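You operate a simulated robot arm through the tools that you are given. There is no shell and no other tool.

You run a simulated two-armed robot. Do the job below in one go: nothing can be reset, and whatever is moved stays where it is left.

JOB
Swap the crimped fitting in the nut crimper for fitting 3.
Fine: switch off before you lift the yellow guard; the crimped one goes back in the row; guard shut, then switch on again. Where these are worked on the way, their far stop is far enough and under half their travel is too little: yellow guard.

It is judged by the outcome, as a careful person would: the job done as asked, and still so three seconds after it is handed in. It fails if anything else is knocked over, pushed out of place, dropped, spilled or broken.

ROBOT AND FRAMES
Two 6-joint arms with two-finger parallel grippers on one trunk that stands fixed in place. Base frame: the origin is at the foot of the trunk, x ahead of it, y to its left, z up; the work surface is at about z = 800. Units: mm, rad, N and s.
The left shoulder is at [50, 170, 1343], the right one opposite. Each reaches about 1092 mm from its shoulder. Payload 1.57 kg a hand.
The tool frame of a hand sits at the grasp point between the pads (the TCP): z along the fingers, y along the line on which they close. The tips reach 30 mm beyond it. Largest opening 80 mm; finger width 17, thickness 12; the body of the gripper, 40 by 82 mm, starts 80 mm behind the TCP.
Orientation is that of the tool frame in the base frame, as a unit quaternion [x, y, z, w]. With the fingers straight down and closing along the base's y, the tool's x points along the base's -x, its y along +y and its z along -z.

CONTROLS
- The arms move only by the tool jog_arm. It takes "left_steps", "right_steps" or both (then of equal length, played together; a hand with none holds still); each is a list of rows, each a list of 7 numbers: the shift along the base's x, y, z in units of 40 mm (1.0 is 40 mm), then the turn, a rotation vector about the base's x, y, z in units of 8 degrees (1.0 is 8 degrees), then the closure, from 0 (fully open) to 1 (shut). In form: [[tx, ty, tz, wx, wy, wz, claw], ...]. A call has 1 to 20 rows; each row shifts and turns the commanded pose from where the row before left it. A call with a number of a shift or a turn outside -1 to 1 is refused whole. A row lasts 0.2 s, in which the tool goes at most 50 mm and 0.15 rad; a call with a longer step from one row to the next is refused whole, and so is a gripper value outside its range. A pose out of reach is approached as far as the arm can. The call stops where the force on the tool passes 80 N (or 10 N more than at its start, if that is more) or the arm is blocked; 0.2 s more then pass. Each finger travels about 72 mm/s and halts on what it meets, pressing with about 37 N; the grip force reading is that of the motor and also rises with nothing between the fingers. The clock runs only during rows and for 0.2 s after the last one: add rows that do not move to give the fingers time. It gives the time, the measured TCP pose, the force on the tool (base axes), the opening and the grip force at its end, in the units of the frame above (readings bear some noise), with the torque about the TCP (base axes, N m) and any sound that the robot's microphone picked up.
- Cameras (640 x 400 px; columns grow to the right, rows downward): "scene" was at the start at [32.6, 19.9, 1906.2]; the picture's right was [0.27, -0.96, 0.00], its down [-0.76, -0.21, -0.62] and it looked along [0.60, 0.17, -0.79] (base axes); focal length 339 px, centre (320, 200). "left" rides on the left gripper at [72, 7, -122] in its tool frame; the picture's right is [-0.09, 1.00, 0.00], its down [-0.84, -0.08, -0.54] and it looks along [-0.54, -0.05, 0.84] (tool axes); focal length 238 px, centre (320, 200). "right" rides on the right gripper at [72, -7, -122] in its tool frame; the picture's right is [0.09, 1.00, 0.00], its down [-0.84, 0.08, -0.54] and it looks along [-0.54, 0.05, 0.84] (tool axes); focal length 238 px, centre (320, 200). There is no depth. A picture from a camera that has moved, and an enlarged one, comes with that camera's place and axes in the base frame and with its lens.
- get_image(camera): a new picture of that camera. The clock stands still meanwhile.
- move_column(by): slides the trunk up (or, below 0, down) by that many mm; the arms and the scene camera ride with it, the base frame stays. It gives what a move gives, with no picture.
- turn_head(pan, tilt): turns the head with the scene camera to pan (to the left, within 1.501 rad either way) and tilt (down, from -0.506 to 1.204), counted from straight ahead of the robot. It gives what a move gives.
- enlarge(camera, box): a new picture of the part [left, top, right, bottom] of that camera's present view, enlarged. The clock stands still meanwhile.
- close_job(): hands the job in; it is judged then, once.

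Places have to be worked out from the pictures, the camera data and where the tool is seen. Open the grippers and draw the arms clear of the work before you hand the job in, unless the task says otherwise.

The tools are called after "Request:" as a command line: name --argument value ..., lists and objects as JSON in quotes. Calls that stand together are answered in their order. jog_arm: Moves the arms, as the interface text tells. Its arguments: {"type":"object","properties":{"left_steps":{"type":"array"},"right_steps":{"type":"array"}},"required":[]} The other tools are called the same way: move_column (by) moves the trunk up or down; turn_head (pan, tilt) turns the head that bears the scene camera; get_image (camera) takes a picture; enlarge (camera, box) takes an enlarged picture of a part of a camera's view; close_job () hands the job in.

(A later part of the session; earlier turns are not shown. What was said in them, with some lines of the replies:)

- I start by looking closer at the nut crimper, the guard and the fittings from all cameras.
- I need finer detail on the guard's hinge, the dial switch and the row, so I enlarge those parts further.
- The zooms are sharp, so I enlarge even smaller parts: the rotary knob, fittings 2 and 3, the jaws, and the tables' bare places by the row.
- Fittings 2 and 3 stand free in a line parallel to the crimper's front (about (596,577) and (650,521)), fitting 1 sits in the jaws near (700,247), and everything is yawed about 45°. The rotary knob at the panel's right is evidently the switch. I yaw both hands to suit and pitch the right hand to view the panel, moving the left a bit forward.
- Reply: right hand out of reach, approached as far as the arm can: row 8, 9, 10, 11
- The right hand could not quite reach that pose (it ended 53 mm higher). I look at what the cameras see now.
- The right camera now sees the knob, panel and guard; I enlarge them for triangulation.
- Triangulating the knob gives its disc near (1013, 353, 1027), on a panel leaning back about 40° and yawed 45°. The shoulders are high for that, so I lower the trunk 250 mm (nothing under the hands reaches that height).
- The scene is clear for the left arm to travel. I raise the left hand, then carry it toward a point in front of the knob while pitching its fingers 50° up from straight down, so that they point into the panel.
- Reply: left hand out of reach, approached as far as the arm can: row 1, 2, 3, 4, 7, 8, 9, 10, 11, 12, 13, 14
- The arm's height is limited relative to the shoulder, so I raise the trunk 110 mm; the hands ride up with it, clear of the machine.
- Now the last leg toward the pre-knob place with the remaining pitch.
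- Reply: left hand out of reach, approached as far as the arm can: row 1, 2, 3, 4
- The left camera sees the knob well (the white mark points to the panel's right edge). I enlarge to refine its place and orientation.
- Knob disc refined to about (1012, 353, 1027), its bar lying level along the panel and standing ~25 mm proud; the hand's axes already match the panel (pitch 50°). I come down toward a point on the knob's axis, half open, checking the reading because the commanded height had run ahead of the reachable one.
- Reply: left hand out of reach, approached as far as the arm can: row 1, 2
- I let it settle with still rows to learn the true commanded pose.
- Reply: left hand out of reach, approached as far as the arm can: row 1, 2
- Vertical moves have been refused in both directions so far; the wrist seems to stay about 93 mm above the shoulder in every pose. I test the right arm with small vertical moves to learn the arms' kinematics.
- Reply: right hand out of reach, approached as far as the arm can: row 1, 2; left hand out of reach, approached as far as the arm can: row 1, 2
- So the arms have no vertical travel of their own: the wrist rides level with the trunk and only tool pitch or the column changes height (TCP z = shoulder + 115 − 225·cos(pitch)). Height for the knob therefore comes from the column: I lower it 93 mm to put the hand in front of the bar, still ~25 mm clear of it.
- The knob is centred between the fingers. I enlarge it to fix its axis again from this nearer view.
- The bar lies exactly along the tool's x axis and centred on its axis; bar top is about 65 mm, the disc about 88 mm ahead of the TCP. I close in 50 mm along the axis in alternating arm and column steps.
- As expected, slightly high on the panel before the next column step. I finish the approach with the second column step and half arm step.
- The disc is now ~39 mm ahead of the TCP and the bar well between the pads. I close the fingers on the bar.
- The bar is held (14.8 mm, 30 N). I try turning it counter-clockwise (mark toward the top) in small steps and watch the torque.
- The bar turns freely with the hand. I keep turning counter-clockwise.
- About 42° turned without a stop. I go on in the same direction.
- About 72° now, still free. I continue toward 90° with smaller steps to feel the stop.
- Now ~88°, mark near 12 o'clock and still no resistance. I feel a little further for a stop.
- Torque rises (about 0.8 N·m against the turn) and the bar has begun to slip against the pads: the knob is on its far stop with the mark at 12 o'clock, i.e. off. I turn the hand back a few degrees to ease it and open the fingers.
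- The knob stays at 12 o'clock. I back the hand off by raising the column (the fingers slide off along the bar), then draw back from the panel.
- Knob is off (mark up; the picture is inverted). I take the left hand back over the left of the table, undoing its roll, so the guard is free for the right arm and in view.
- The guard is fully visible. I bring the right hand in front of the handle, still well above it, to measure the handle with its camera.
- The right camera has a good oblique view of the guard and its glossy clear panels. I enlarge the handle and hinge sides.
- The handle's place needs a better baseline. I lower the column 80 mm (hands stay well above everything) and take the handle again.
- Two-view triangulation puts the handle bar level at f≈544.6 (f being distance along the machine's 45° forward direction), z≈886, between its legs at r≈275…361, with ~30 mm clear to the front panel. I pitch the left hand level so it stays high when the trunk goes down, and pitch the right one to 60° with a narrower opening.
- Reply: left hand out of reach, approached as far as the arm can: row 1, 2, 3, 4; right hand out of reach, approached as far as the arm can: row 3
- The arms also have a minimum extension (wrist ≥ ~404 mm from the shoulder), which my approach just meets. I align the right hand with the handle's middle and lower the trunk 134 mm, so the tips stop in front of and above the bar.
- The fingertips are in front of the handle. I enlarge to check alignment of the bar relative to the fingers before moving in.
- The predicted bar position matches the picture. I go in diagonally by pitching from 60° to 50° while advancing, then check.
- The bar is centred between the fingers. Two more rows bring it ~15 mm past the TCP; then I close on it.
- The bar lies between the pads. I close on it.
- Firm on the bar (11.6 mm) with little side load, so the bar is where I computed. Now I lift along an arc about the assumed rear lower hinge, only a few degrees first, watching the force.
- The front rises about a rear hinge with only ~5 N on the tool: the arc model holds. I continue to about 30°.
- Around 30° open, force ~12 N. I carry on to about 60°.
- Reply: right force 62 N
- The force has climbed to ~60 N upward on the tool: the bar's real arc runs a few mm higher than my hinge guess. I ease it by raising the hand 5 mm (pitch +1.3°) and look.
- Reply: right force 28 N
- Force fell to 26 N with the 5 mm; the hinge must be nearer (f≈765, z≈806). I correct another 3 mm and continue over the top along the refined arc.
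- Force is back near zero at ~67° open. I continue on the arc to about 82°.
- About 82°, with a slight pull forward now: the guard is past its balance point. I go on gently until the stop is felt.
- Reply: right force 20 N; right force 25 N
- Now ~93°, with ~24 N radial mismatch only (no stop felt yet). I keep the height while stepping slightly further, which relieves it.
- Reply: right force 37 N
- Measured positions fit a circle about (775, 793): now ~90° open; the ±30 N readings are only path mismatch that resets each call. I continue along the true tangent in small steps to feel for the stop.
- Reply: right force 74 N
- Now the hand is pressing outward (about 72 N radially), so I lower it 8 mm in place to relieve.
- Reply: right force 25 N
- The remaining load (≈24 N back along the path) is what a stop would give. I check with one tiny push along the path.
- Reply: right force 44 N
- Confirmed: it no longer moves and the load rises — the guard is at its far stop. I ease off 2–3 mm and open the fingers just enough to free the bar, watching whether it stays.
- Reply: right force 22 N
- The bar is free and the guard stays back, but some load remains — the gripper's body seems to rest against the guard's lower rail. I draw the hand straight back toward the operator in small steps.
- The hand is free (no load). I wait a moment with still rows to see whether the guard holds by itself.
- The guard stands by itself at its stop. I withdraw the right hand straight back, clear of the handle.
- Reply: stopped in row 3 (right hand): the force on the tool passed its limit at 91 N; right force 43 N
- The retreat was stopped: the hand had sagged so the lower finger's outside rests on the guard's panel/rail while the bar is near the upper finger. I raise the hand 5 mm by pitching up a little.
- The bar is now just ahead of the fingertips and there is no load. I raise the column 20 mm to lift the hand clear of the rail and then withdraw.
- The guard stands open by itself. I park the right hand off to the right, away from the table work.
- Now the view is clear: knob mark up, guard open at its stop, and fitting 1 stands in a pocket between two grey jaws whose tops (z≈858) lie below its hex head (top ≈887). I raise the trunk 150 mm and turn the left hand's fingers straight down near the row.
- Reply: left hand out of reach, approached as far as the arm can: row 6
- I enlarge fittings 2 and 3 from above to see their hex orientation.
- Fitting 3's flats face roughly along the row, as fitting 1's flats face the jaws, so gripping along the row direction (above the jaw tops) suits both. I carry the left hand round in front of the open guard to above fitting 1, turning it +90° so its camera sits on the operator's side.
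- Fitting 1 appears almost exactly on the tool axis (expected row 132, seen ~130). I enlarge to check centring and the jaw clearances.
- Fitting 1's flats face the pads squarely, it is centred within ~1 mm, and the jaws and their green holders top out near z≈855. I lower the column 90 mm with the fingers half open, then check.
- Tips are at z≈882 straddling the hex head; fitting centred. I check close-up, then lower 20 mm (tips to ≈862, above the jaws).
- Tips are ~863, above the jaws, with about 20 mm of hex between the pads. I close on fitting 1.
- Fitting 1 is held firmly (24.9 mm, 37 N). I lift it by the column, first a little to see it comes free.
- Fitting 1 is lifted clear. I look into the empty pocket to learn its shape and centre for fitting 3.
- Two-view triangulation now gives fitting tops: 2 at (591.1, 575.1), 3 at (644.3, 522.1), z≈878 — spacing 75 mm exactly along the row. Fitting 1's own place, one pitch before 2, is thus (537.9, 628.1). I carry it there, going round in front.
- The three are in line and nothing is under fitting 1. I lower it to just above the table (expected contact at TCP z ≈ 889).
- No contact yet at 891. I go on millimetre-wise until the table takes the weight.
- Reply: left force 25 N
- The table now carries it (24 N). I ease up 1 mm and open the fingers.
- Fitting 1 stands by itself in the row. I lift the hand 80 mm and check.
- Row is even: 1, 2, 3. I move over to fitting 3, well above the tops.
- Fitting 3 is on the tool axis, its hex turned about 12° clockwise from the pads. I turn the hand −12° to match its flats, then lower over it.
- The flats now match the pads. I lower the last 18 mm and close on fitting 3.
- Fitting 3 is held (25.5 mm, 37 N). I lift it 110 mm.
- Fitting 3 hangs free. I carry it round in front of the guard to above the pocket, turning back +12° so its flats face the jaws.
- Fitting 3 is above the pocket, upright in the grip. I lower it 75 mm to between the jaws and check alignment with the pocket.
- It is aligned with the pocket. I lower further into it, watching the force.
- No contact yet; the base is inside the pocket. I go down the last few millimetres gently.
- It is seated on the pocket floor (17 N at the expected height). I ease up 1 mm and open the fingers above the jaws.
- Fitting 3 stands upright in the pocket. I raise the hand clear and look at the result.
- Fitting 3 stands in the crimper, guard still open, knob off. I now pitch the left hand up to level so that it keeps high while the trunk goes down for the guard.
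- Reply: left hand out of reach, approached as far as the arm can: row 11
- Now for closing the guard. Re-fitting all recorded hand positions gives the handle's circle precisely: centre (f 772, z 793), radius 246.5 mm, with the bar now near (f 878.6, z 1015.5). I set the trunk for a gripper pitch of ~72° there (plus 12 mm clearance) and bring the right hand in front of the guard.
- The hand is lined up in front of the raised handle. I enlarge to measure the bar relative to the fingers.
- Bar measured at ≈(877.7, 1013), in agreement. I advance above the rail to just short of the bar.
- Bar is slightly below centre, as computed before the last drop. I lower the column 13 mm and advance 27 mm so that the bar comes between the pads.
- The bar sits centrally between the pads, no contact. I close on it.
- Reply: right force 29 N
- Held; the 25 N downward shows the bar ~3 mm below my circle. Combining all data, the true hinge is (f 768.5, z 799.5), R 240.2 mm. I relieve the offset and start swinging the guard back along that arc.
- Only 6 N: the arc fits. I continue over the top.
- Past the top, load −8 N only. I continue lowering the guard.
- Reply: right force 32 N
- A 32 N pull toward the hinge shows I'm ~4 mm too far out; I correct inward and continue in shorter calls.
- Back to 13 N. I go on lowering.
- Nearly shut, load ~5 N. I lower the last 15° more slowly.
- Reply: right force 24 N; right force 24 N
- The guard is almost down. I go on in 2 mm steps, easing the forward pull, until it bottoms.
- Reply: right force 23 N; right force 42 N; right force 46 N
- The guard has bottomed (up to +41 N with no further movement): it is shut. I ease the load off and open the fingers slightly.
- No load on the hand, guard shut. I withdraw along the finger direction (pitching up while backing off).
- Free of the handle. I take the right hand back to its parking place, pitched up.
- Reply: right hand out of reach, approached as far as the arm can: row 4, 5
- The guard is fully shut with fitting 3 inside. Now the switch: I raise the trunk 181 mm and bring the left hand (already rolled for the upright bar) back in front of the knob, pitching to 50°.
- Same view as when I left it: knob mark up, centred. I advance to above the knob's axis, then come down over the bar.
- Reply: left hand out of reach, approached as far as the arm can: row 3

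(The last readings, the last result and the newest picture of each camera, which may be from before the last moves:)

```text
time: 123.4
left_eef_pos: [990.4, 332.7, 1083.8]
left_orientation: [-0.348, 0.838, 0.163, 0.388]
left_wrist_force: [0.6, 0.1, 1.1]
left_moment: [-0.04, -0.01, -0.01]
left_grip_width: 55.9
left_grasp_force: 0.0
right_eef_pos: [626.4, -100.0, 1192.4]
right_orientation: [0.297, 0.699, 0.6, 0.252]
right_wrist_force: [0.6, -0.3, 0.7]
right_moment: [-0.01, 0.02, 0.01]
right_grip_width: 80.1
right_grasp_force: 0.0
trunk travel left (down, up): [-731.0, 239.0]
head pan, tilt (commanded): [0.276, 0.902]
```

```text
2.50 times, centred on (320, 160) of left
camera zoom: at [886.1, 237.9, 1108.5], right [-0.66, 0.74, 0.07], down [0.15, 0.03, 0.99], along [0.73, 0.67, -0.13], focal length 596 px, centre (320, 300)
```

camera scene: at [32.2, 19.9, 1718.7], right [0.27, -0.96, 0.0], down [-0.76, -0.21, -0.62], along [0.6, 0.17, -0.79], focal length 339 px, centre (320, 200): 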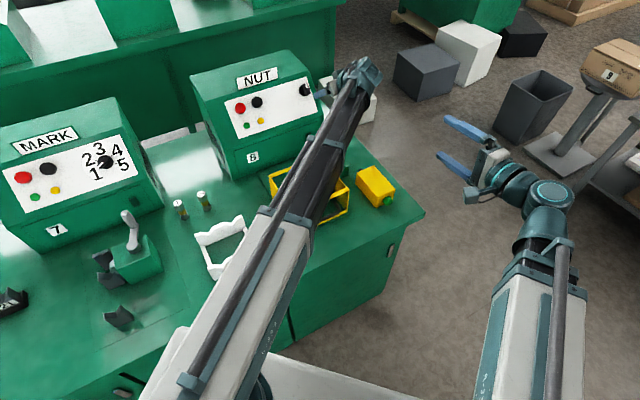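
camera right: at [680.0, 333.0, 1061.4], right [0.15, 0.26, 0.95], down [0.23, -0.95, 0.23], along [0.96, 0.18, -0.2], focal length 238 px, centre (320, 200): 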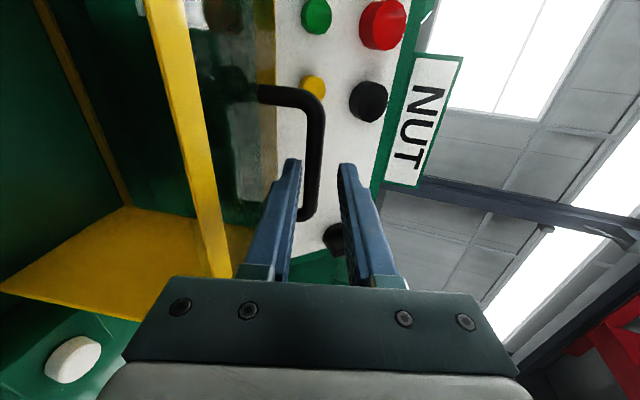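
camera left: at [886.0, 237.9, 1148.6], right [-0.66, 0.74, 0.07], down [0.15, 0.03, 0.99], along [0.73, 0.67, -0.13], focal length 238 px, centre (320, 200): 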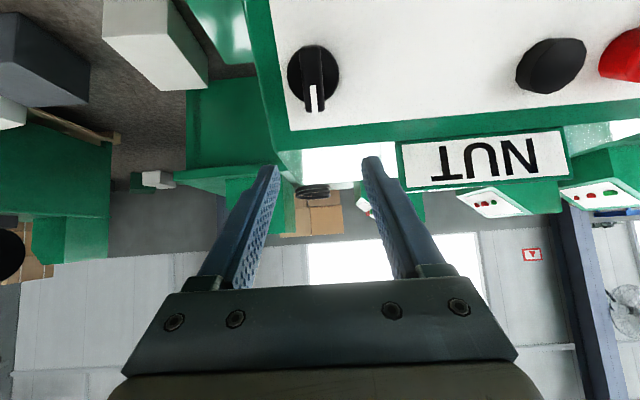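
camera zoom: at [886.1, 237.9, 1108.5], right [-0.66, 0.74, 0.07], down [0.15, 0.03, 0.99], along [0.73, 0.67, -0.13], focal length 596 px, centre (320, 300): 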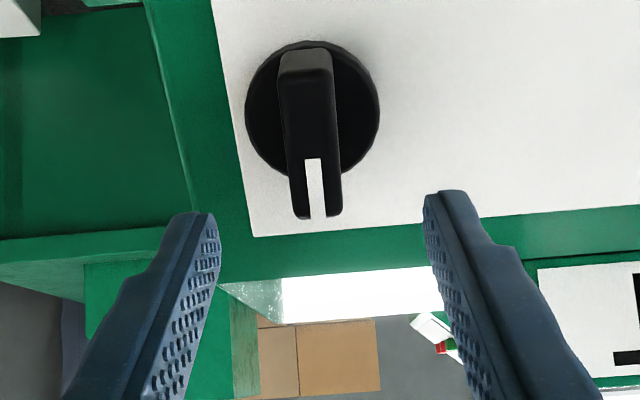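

The bar lies between the open fingers. I lower the last 30 mm.

Request:
move_column --by -30

Request:
enlarge --camera "left" --box '[200, 80, 440, 240]'

```text
time: 124.1
left_eef_pos: [989.5, 333.8, 1053.5]
left_orientation: [-0.348, 0.838, 0.164, 0.388]
left_wrist_force: [-0.3, 0.1, -0.2]
left_moment: [0.02, 0.01, -0.01]
left_grip_width: 56.0
left_grasp_force: 0.1
right_eef_pos: [626.2, -101.3, 1162.9]
right_orientation: [0.297, 0.698, 0.6, 0.252]
right_wrist_force: [0.4, -0.2, 0.9]
right_moment: [0.02, 0.02, -0.01]
right_grip_width: 80.1
right_grasp_force: 0.1
trunk travel left (down, up): [-701.0, 269.0]
head pan, tilt (commanded): [0.276, 0.902]
```

```text
2.50 times, centred on (320, 160) of left
camera zoom: at [886.1, 237.9, 1078.5], right [-0.66, 0.74, 0.07], down [0.15, 0.03, 0.99], along [0.73, 0.67, -0.13], focal length 596 px, centre (320, 300)
```

zoom: 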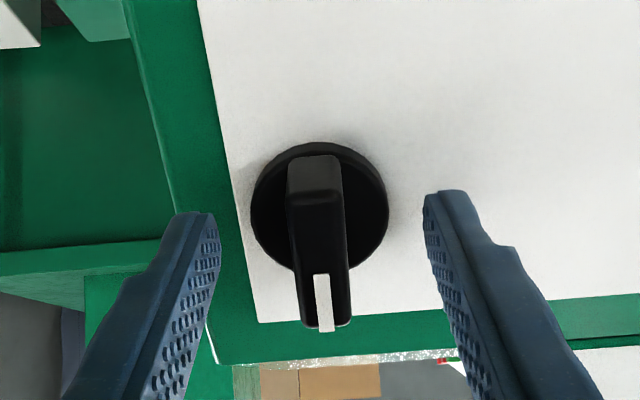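

The bar is centred. I grip it and turn clockwise (back toward its original position).

Request:
jog_arm --left_steps '[[0, 0, 0, 0, 0, 0, 0.6], [0, 0, 0, 0, 0, 0, 0.9], [0, 0, 0, 0, 0, 0, 1], [0, 0, 0, 0, 0, 0, 1]]'

Request:
jog_arm --left_steps '[[0, 0, 0, 0.27, 0.27, -0.32, 1], [0, 0, 0, 0.5, 0.5, -0.6, 1], [0, 0, 0, 0.5, 0.5, -0.6, 1], [0, 0, 0, 0.5, 0.5, -0.6, 1]]'

Request:
enlarge --camera "left" --box '[200, 80, 440, 240]'

```text
time: 125.1
left_eef_pos: [990.4, 332.4, 1054.3]
left_orientation: [-0.348, 0.838, 0.163, 0.388]
left_wrist_force: [-0.4, 0.3, 0.2]
left_moment: [-0.32, -0.22, -0.46]
left_grip_width: 13.9
left_grasp_force: 30.0
right_eef_pos: [625.1, -100.1, 1162.3]
right_orientation: [0.297, 0.699, 0.6, 0.252]
right_wrist_force: [-0.5, 0.3, -0.1]
right_moment: [0.0, -0.01, 0.0]
right_grip_width: 79.9
right_grasp_force: 0.0
trunk travel left (down, up): [-701.0, 269.0]
head pan, tilt (commanded): [0.276, 0.902]
```

```text
time: 126.1
left_eef_pos: [989.6, 332.7, 1053.1]
left_orientation: [-0.148, 0.895, 0.247, 0.341]
left_wrist_force: [-3.8, 1.6, -4.7]
left_moment: [-0.23, -0.66, -0.68]
left_grip_width: 14.1
left_grasp_force: 30.6
right_eef_pos: [626.0, -100.3, 1162.1]
right_orientation: [0.297, 0.698, 0.601, 0.251]
right_wrist_force: [-0.5, 0.1, -0.5]
right_moment: [0.01, 0.0, 0.03]
right_grip_width: 80.0
right_grasp_force: 0.0
trunk travel left (down, up): [-701.0, 269.0]
head pan, tilt (commanded): [0.276, 0.902]
```

```text
2.50 times, centred on (320, 160) of left
camera zoom: at [868.5, 265.0, 1086.5], right [-0.36, 0.84, 0.4], down [0.35, -0.28, 0.89], along [0.86, 0.47, -0.19], focal length 596 px, centre (320, 300)
```

zoom: 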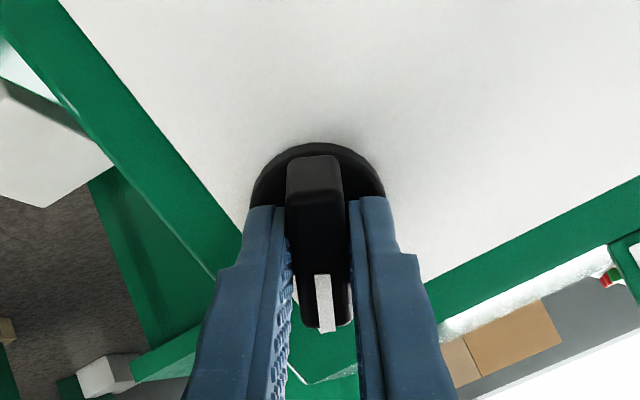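

It turns freely. I continue clockwise.

Request:
jog_arm --left_steps '[[0, 0, 0, 0.5, 0.5, -0.6, 1], [0, 0, 0, 0.5, 0.5, -0.6, 1], [0, 0, 0, 0.5, 0.5, -0.6, 1], [0, 0, 0, 0.5, 0.5, -0.6, 1]]'

Request:
jog_arm --left_steps '[[0, 0, 0, 0.5, 0.5, -0.6, 1], [0, 0, 0, 0.5, 0.5, -0.6, 1], [0, 0, 0, 0.5, 0.5, -0.6, 1]]'

Request:
enlarge --camera "left" --box '[200, 80, 440, 240]'

```text
time: 127.1
left_eef_pos: [989.1, 332.8, 1053.5]
left_orientation: [0.088, 0.903, 0.326, 0.268]
left_wrist_force: [-3.6, 3.8, -2.7]
left_moment: [-0.65, -0.43, -0.77]
left_grip_width: 14.7
left_grasp_force: 31.0
right_eef_pos: [625.9, -98.8, 1162.7]
right_orientation: [0.297, 0.698, 0.601, 0.252]
right_wrist_force: [0.1, 0.2, 0.5]
right_moment: [0.01, -0.03, 0.02]
right_grip_width: 80.0
right_grasp_force: 0.1
trunk travel left (down, up): [-701.0, 269.0]
head pan, tilt (commanded): [0.276, 0.902]
```

```text
time: 127.9
left_eef_pos: [990.2, 332.2, 1054.9]
left_orientation: [0.26, 0.869, 0.371, 0.199]
left_wrist_force: [-1.3, 4.7, 0.1]
left_moment: [-0.79, -0.12, -0.7]
left_grip_width: 14.9
left_grasp_force: 30.4
right_eef_pos: [626.5, -100.7, 1162.2]
right_orientation: [0.297, 0.698, 0.601, 0.251]
right_wrist_force: [0.3, 0.1, 0.2]
right_moment: [0.01, 0.02, 0.02]
right_grip_width: 79.8
right_grasp_force: 0.0
trunk travel left (down, up): [-701.0, 269.0]
head pan, tilt (commanded): [0.276, 0.902]
```

```text
2.50 times, centred on (320, 160) of left
camera zoom: at [868.6, 314.2, 1127.5], right [0.37, 0.53, 0.76], down [0.34, -0.84, 0.42], along [0.86, 0.1, -0.5], focal length 596 px, centre (320, 300)
```

zoom: 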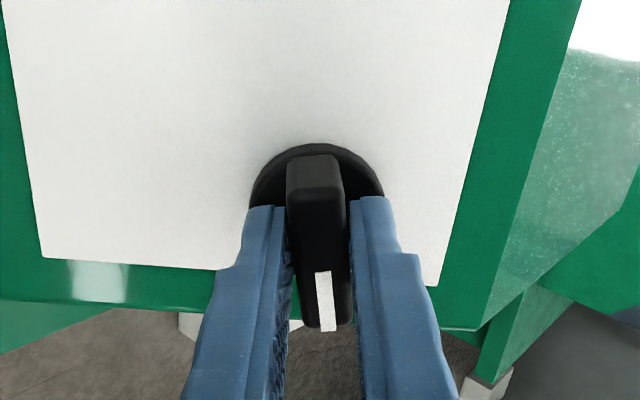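

About 12° left. I finish in 4° steps and feel for the stop.

Request:
jog_arm --left_steps '[[0, 0, 0, 0.27, 0.27, -0.32, 1], [0, 0, 0, 0.27, 0.27, -0.32, 1], [0, 0, 0, 0.27, 0.27, -0.32, 1]]'

Request:
jog_arm --left_steps '[[0, 0, 0, 0.27, 0.27, -0.32, 1]]'

Request:
enlarge --camera "left" --box '[200, 80, 440, 240]'

```text
time: 128.7
left_eef_pos: [991.1, 333.4, 1054.2]
left_orientation: [0.348, 0.837, 0.39, 0.161]
left_wrist_force: [2.2, 7.6, 5.8]
left_moment: [-0.84, -0.07, -0.5]
left_grip_width: 14.8
left_grasp_force: 30.9
right_eef_pos: [626.7, -98.8, 1163.2]
right_orientation: [0.297, 0.698, 0.6, 0.252]
right_wrist_force: [-0.3, -0.1, -0.3]
right_moment: [0.0, -0.02, 0.01]
right_grip_width: 79.7
right_grasp_force: 0.1
trunk travel left (down, up): [-701.0, 269.0]
head pan, tilt (commanded): [0.276, 0.902]
```

```text
time: 129.1
left_eef_pos: [990.7, 333.1, 1053.9]
left_orientation: [0.378, 0.825, 0.395, 0.147]
left_wrist_force: [2.6, 7.7, 6.9]
left_moment: [-0.99, -0.17, 0.26]
left_grip_width: 15.7
left_grasp_force: 31.4
right_eef_pos: [625.7, -99.5, 1163.0]
right_orientation: [0.297, 0.699, 0.601, 0.251]
right_wrist_force: [-0.4, 0.6, 0.5]
right_moment: [0.01, 0.0, 0.04]
right_grip_width: 80.1
right_grasp_force: 0.0
trunk travel left (down, up): [-701.0, 269.0]
head pan, tilt (commanded): [0.276, 0.902]
```

```text
2.50 times, centred on (320, 160) of left
camera zoom: at [877.9, 323.0, 1142.8], right [0.57, 0.33, 0.75], down [0.23, -0.94, 0.24], along [0.79, 0.04, -0.61], focal length 596 px, centre (320, 300)
```

zoom: 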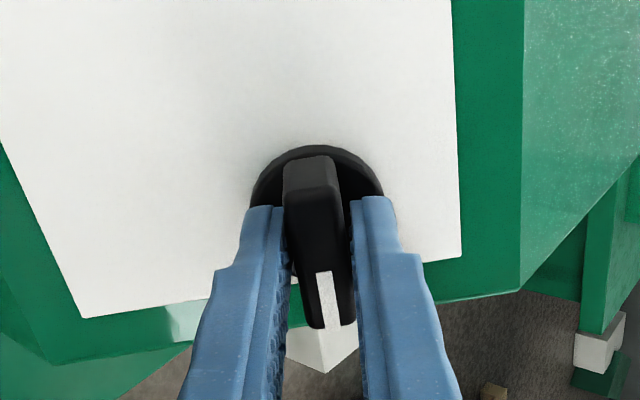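

The stop is felt at the original horizontal position (torque 0.8 N·m): the switch is on again. I turn back the slight overrun and release.

Request:
jog_arm --left_steps '[[0, 0, 0, -0.2, -0.2, 0.24, 1], [0, 0, 0, 0, 0, 0, 0.8], [0, 0, 0, 0, 0, 0, 0.5], [0, 0, 0, 0, 0, 0, 0.3], [0, 0, 0, 0, 0, 0, 0.3]]'

Request:
enlarge --camera "left" --box '[200, 80, 440, 240]'

```text
time: 130.3
left_eef_pos: [990.3, 332.1, 1054.2]
left_orientation: [0.356, 0.834, 0.392, 0.158]
left_wrist_force: [-0.6, 1.0, 0.0]
left_moment: [0.01, 0.0, 0.01]
left_grip_width: 56.1
left_grasp_force: 0.1
right_eef_pos: [625.9, -100.2, 1162.8]
right_orientation: [0.297, 0.698, 0.6, 0.252]
right_wrist_force: [-0.3, 0.3, 0.4]
right_moment: [0.01, -0.01, 0.0]
right_grip_width: 79.8
right_grasp_force: 0.0
trunk travel left (down, up): [-701.0, 269.0]
head pan, tilt (commanded): [0.276, 0.902]
```

```text
2.50 times, centred on (320, 160) of left
camera zoom: at [876.3, 320.2, 1139.7], right [0.53, 0.37, 0.76], down [0.25, -0.93, 0.28], along [0.81, 0.05, -0.59], focal length 596 px, centre (320, 300)
```

zoom: 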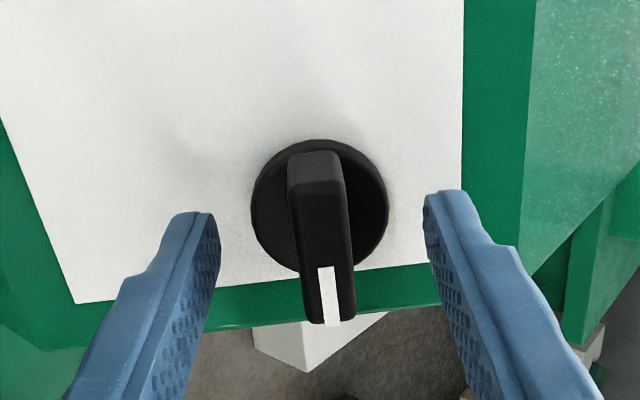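

Knob is back to its on position. I back off along the axis in alternating steps as on the approach.

Request:
jog_arm --left_steps '[[-0.17, -0.17, 0, 0, 0, 0, 0.3]]'

Request:
move_column --by 16

Request:
jog_arm --left_steps '[[-0.17, -0.17, 0, 0, 0, 0, 0.3], [-0.17, -0.17, 0, 0, 0, 0, 0.3]]'

Request:
move_column --by 16

Request:
jog_arm --left_steps '[[-0.3, -0.3, 0, 0, 0, 0, 0.3]]'

Request:
get_image --camera "left"

```text
time: 130.7
left_eef_pos: [982.8, 325.8, 1054.7]
left_orientation: [0.356, 0.834, 0.392, 0.157]
left_wrist_force: [-0.3, 0.1, 0.2]
left_moment: [-0.01, 0.01, 0.02]
left_grip_width: 56.0
left_grasp_force: 0.0
right_eef_pos: [626.4, -100.2, 1163.8]
right_orientation: [0.297, 0.698, 0.601, 0.251]
right_wrist_force: [-0.8, -0.6, 0.3]
right_moment: [0.04, -0.03, 0.0]
right_grip_width: 80.1
right_grasp_force: 0.0
trunk travel left (down, up): [-701.0, 269.0]
head pan, tilt (commanded): [0.276, 0.902]
```

```text
time: 131.4
left_eef_pos: [983.1, 324.7, 1069.0]
left_orientation: [0.356, 0.834, 0.392, 0.156]
left_wrist_force: [0.0, 0.2, -0.2]
left_moment: [-0.02, 0.01, 0.0]
left_grip_width: 55.9
left_grasp_force: 0.0
right_eef_pos: [627.1, -100.5, 1178.5]
right_orientation: [0.296, 0.698, 0.601, 0.251]
right_wrist_force: [-0.7, 1.2, 0.3]
right_moment: [0.03, -0.01, -0.02]
right_grip_width: 79.9
right_grasp_force: 0.0
trunk travel left (down, up): [-717.0, 253.0]
head pan, tilt (commanded): [0.276, 0.902]
```

```text
time: 132.0
left_eef_pos: [969.2, 310.4, 1069.7]
left_orientation: [0.356, 0.834, 0.391, 0.158]
left_wrist_force: [-0.7, 0.4, 0.2]
left_moment: [0.02, 0.01, -0.01]
left_grip_width: 55.9
left_grasp_force: 0.1
right_eef_pos: [628.3, -100.4, 1178.6]
right_orientation: [0.296, 0.699, 0.6, 0.252]
right_wrist_force: [-0.3, -0.5, 0.9]
right_moment: [0.02, 0.03, -0.03]
right_grip_width: 80.1
right_grasp_force: 0.0
trunk travel left (down, up): [-717.0, 253.0]
head pan, tilt (commanded): [0.276, 0.902]
```

```text
time: 132.6
left_eef_pos: [970.1, 311.5, 1086.1]
left_orientation: [0.356, 0.834, 0.39, 0.158]
left_wrist_force: [0.8, 0.7, 0.0]
left_moment: [0.01, 0.01, 0.02]
left_grip_width: 56.1
left_grasp_force: 0.0
right_eef_pos: [627.2, -100.2, 1195.0]
right_orientation: [0.297, 0.698, 0.601, 0.25]
right_wrist_force: [-0.8, 1.0, 0.4]
right_moment: [-0.01, -0.04, 0.01]
right_grip_width: 80.1
right_grasp_force: 0.1
trunk travel left (down, up): [-733.0, 237.0]
head pan, tilt (commanded): [0.276, 0.902]
```

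```text
time: 133.0
left_eef_pos: [957.7, 299.8, 1085.7]
left_orientation: [0.356, 0.833, 0.393, 0.157]
left_wrist_force: [-0.2, -0.6, -0.1]
left_moment: [-0.01, -0.03, 0.03]
left_grip_width: 56.0
left_grasp_force: 0.2
right_eef_pos: [626.7, -100.2, 1194.1]
right_orientation: [0.297, 0.698, 0.601, 0.251]
right_wrist_force: [-0.2, -0.8, 0.4]
right_moment: [0.0, -0.01, 0.03]
right_grip_width: 79.9
right_grasp_force: 0.0
trunk travel left (down, up): [-733.0, 237.0]
head pan, tilt (commanded): [0.276, 0.902]
```

```text
taken
camera left: at [843.4, 288.1, 1171.8], right [0.53, 0.37, 0.76], down [0.25, -0.93, 0.28], along [0.81, 0.05, -0.59], focal length 238 px, centre (320, 200)
```

left: 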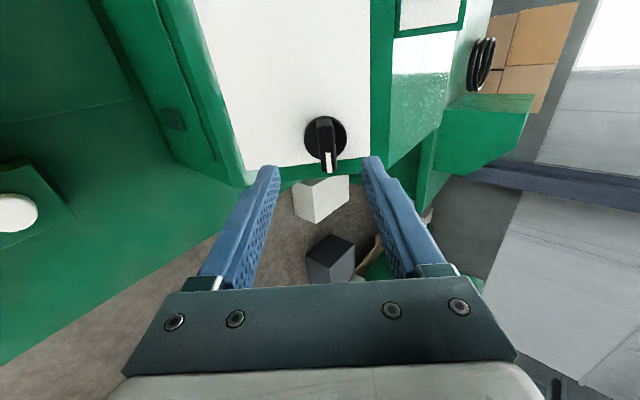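

Clear of the knob. I raise the trunk and draw the left hand back over the left, opening the gripper.

Request:
move_column --by 100

Request:
jog_arm --left_steps '[[-0.85, 0.35, 0, 0, 0, 0, 0], [-0.85, 0.45, 0, 0, 0, 0, 0], [-0.85, 0.5, 0, 0, 0, 0, 0], [-0.85, 0.5, 0, 0, 0, 0, 0], [-0.85, 0.5, 0, 0, 0, 0, 0], [-0.85, 0.5, 0, 0, 0, 0, 0], [-0.85, 0.5, 0, 0, 0, 0, 0], [-0.85, 0.5, 0, 0, 0, 0, 0], [-0.85, 0.5, 0, 0, 0, 0, 0], [-0.85, 0.5, 0, 0, 0, 0, 0], [-0.85, 0.5, 0, 0, 0, 0, 0], [-0.85, 0.5, 0, 0, 0, 0, 0], [-0.85, 0.5, 0, 0, 0, 0, 0]]'

Request:
get_image --camera "scene"

Request:
enlarge --camera "scene" --box '[170, 60, 400, 260]'

```text
time: 134.3
left_eef_pos: [957.2, 300.4, 1185.4]
left_orientation: [0.356, 0.834, 0.391, 0.158]
left_wrist_force: [-0.3, 0.3, 0.3]
left_moment: [0.0, 0.02, 0.02]
left_grip_width: 56.3
left_grasp_force: 0.1
right_eef_pos: [626.0, -100.7, 1295.1]
right_orientation: [0.297, 0.699, 0.6, 0.252]
right_wrist_force: [0.8, 0.2, 0.1]
right_moment: [0.01, 0.03, 0.01]
right_grip_width: 80.0
right_grasp_force: 0.1
trunk travel left (down, up): [-833.0, 137.0]
head pan, tilt (commanded): [0.276, 0.902]
```

```text
time: 137.1
left_eef_pos: [515.5, 551.5, 1186.2]
left_orientation: [0.356, 0.834, 0.391, 0.158]
left_wrist_force: [0.4, -0.2, -0.2]
left_moment: [0.03, -0.02, -0.03]
left_grip_width: 80.0
left_grasp_force: 0.0
right_eef_pos: [626.3, -99.9, 1293.5]
right_orientation: [0.296, 0.698, 0.601, 0.252]
right_wrist_force: [-1.9, -0.2, 0.2]
right_moment: [0.01, 0.03, -0.03]
right_grip_width: 80.1
right_grasp_force: 0.1
trunk travel left (down, up): [-833.0, 137.0]
head pan, tilt (commanded): [0.276, 0.902]
```

```text
taken
camera scene: at [31.9, 20.1, 1780.7], right [0.27, -0.96, 0.0], down [-0.76, -0.21, -0.62], along [0.6, 0.17, -0.79], focal length 339 px, centre (320, 200)
```

scene: 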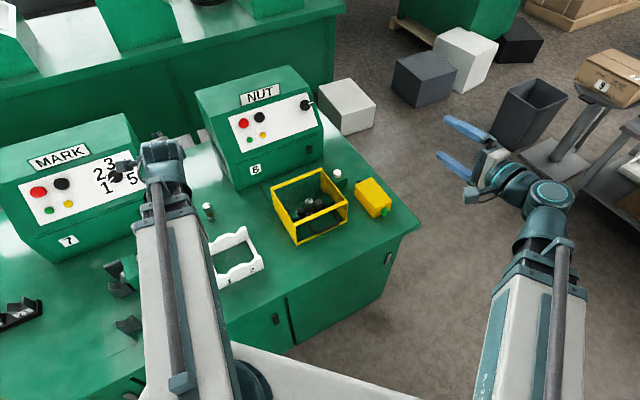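

```text
2.00 times, centred on (285, 160) of scene
camera zoom: at [31.9, 20.1, 1780.7], right [0.27, -0.96, 0.0], down [-0.76, -0.21, -0.62], along [0.6, 0.17, -0.79], focal length 678 px, centre (390, 280)
```

zoom: 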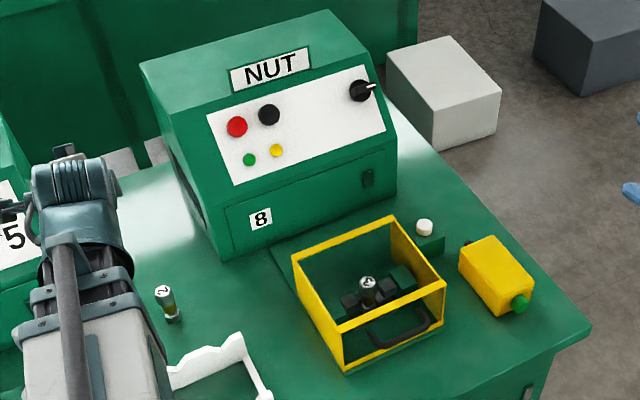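

Knob on, guard shut, fitting 3 inside. Fitting 1 is hidden by the left arm, so I check it with the left camera and compare the guard closely.

Request:
get_image --camera "left"

Request:
enlarge --camera "scene" --box '[265, 160, 395, 260]'

Request:
enlarge --camera "scene" --box '[285, 85, 335, 120]'

```text
taken
camera left: at [400.9, 540.5, 1271.9], right [0.53, 0.37, 0.76], down [0.25, -0.93, 0.28], along [0.81, 0.05, -0.59], focal length 238 px, centre (320, 200)
```

left: 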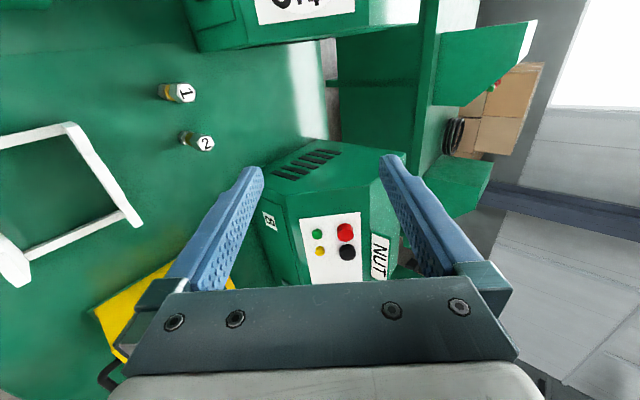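

```text
4.00 times, centred on (330, 210) of scene
camera zoom: at [31.9, 20.1, 1780.7], right [0.27, -0.96, 0.0], down [-0.76, -0.21, -0.62], along [0.6, 0.17, -0.79], focal length 1357 px, centre (280, 160)
```

zoom: 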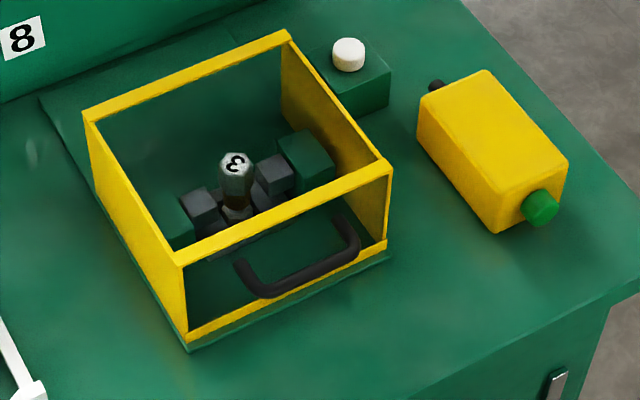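

```text
11.43 times, centred on (310, 102) of scene
camera zoom: at [31.9, 20.1, 1780.7], right [0.27, -0.96, 0.0], down [-0.76, -0.21, -0.62], along [0.6, 0.17, -0.79], focal length 3877 px, centre (434, 1314)
```

zoom: 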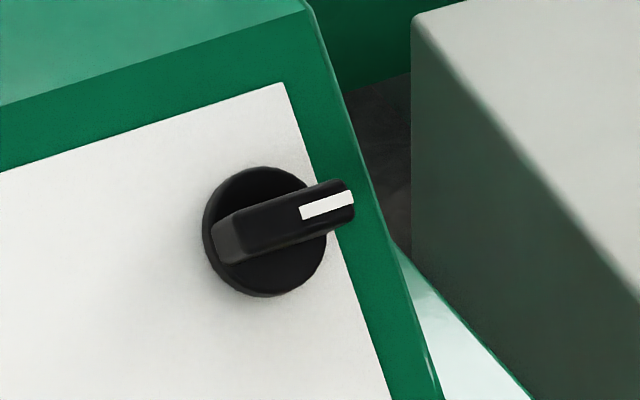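

Everything is in place: knob back at its on stop, guard fully down, fitting 3 upright in the jaws, crimped fitting 1 standing at its place in the row beside 2, both grippers open and clear. I hand the job in.

Request:
close_job

```text
The job is handed in.
```

The swap is done and handed in: fitting 3 now stands in the nut crimper, and the crimped fitting 1 is back in the row.

- **Switch:** I turned the knob on the NUT panel off before touching the guard. Once the guard was shut, I turned it back to its original stop, so it is on again.
- **Guard:** I lifted it to its far stop, where it stayed open by itself. I lowered it again until it bottomed. The close-up afterwards matches how it sat at the start.
- **Fittings:** I set fitting 1 one 75 mm pitch beyond fitting 2. The table has no mark there, so I took that spot from the spacing of 2 and 3. Fitting 3 is seated upright on the floor of the jaw pocket.

Backing the right hand off the open guard, a finger caught on the guard and the move stopped at 91 N. The guard stayed where it was and I saw no damage. I saw nothing else knocked or shifted.

Both grippers are open and clear of the work. The judge's result has not come back to me.
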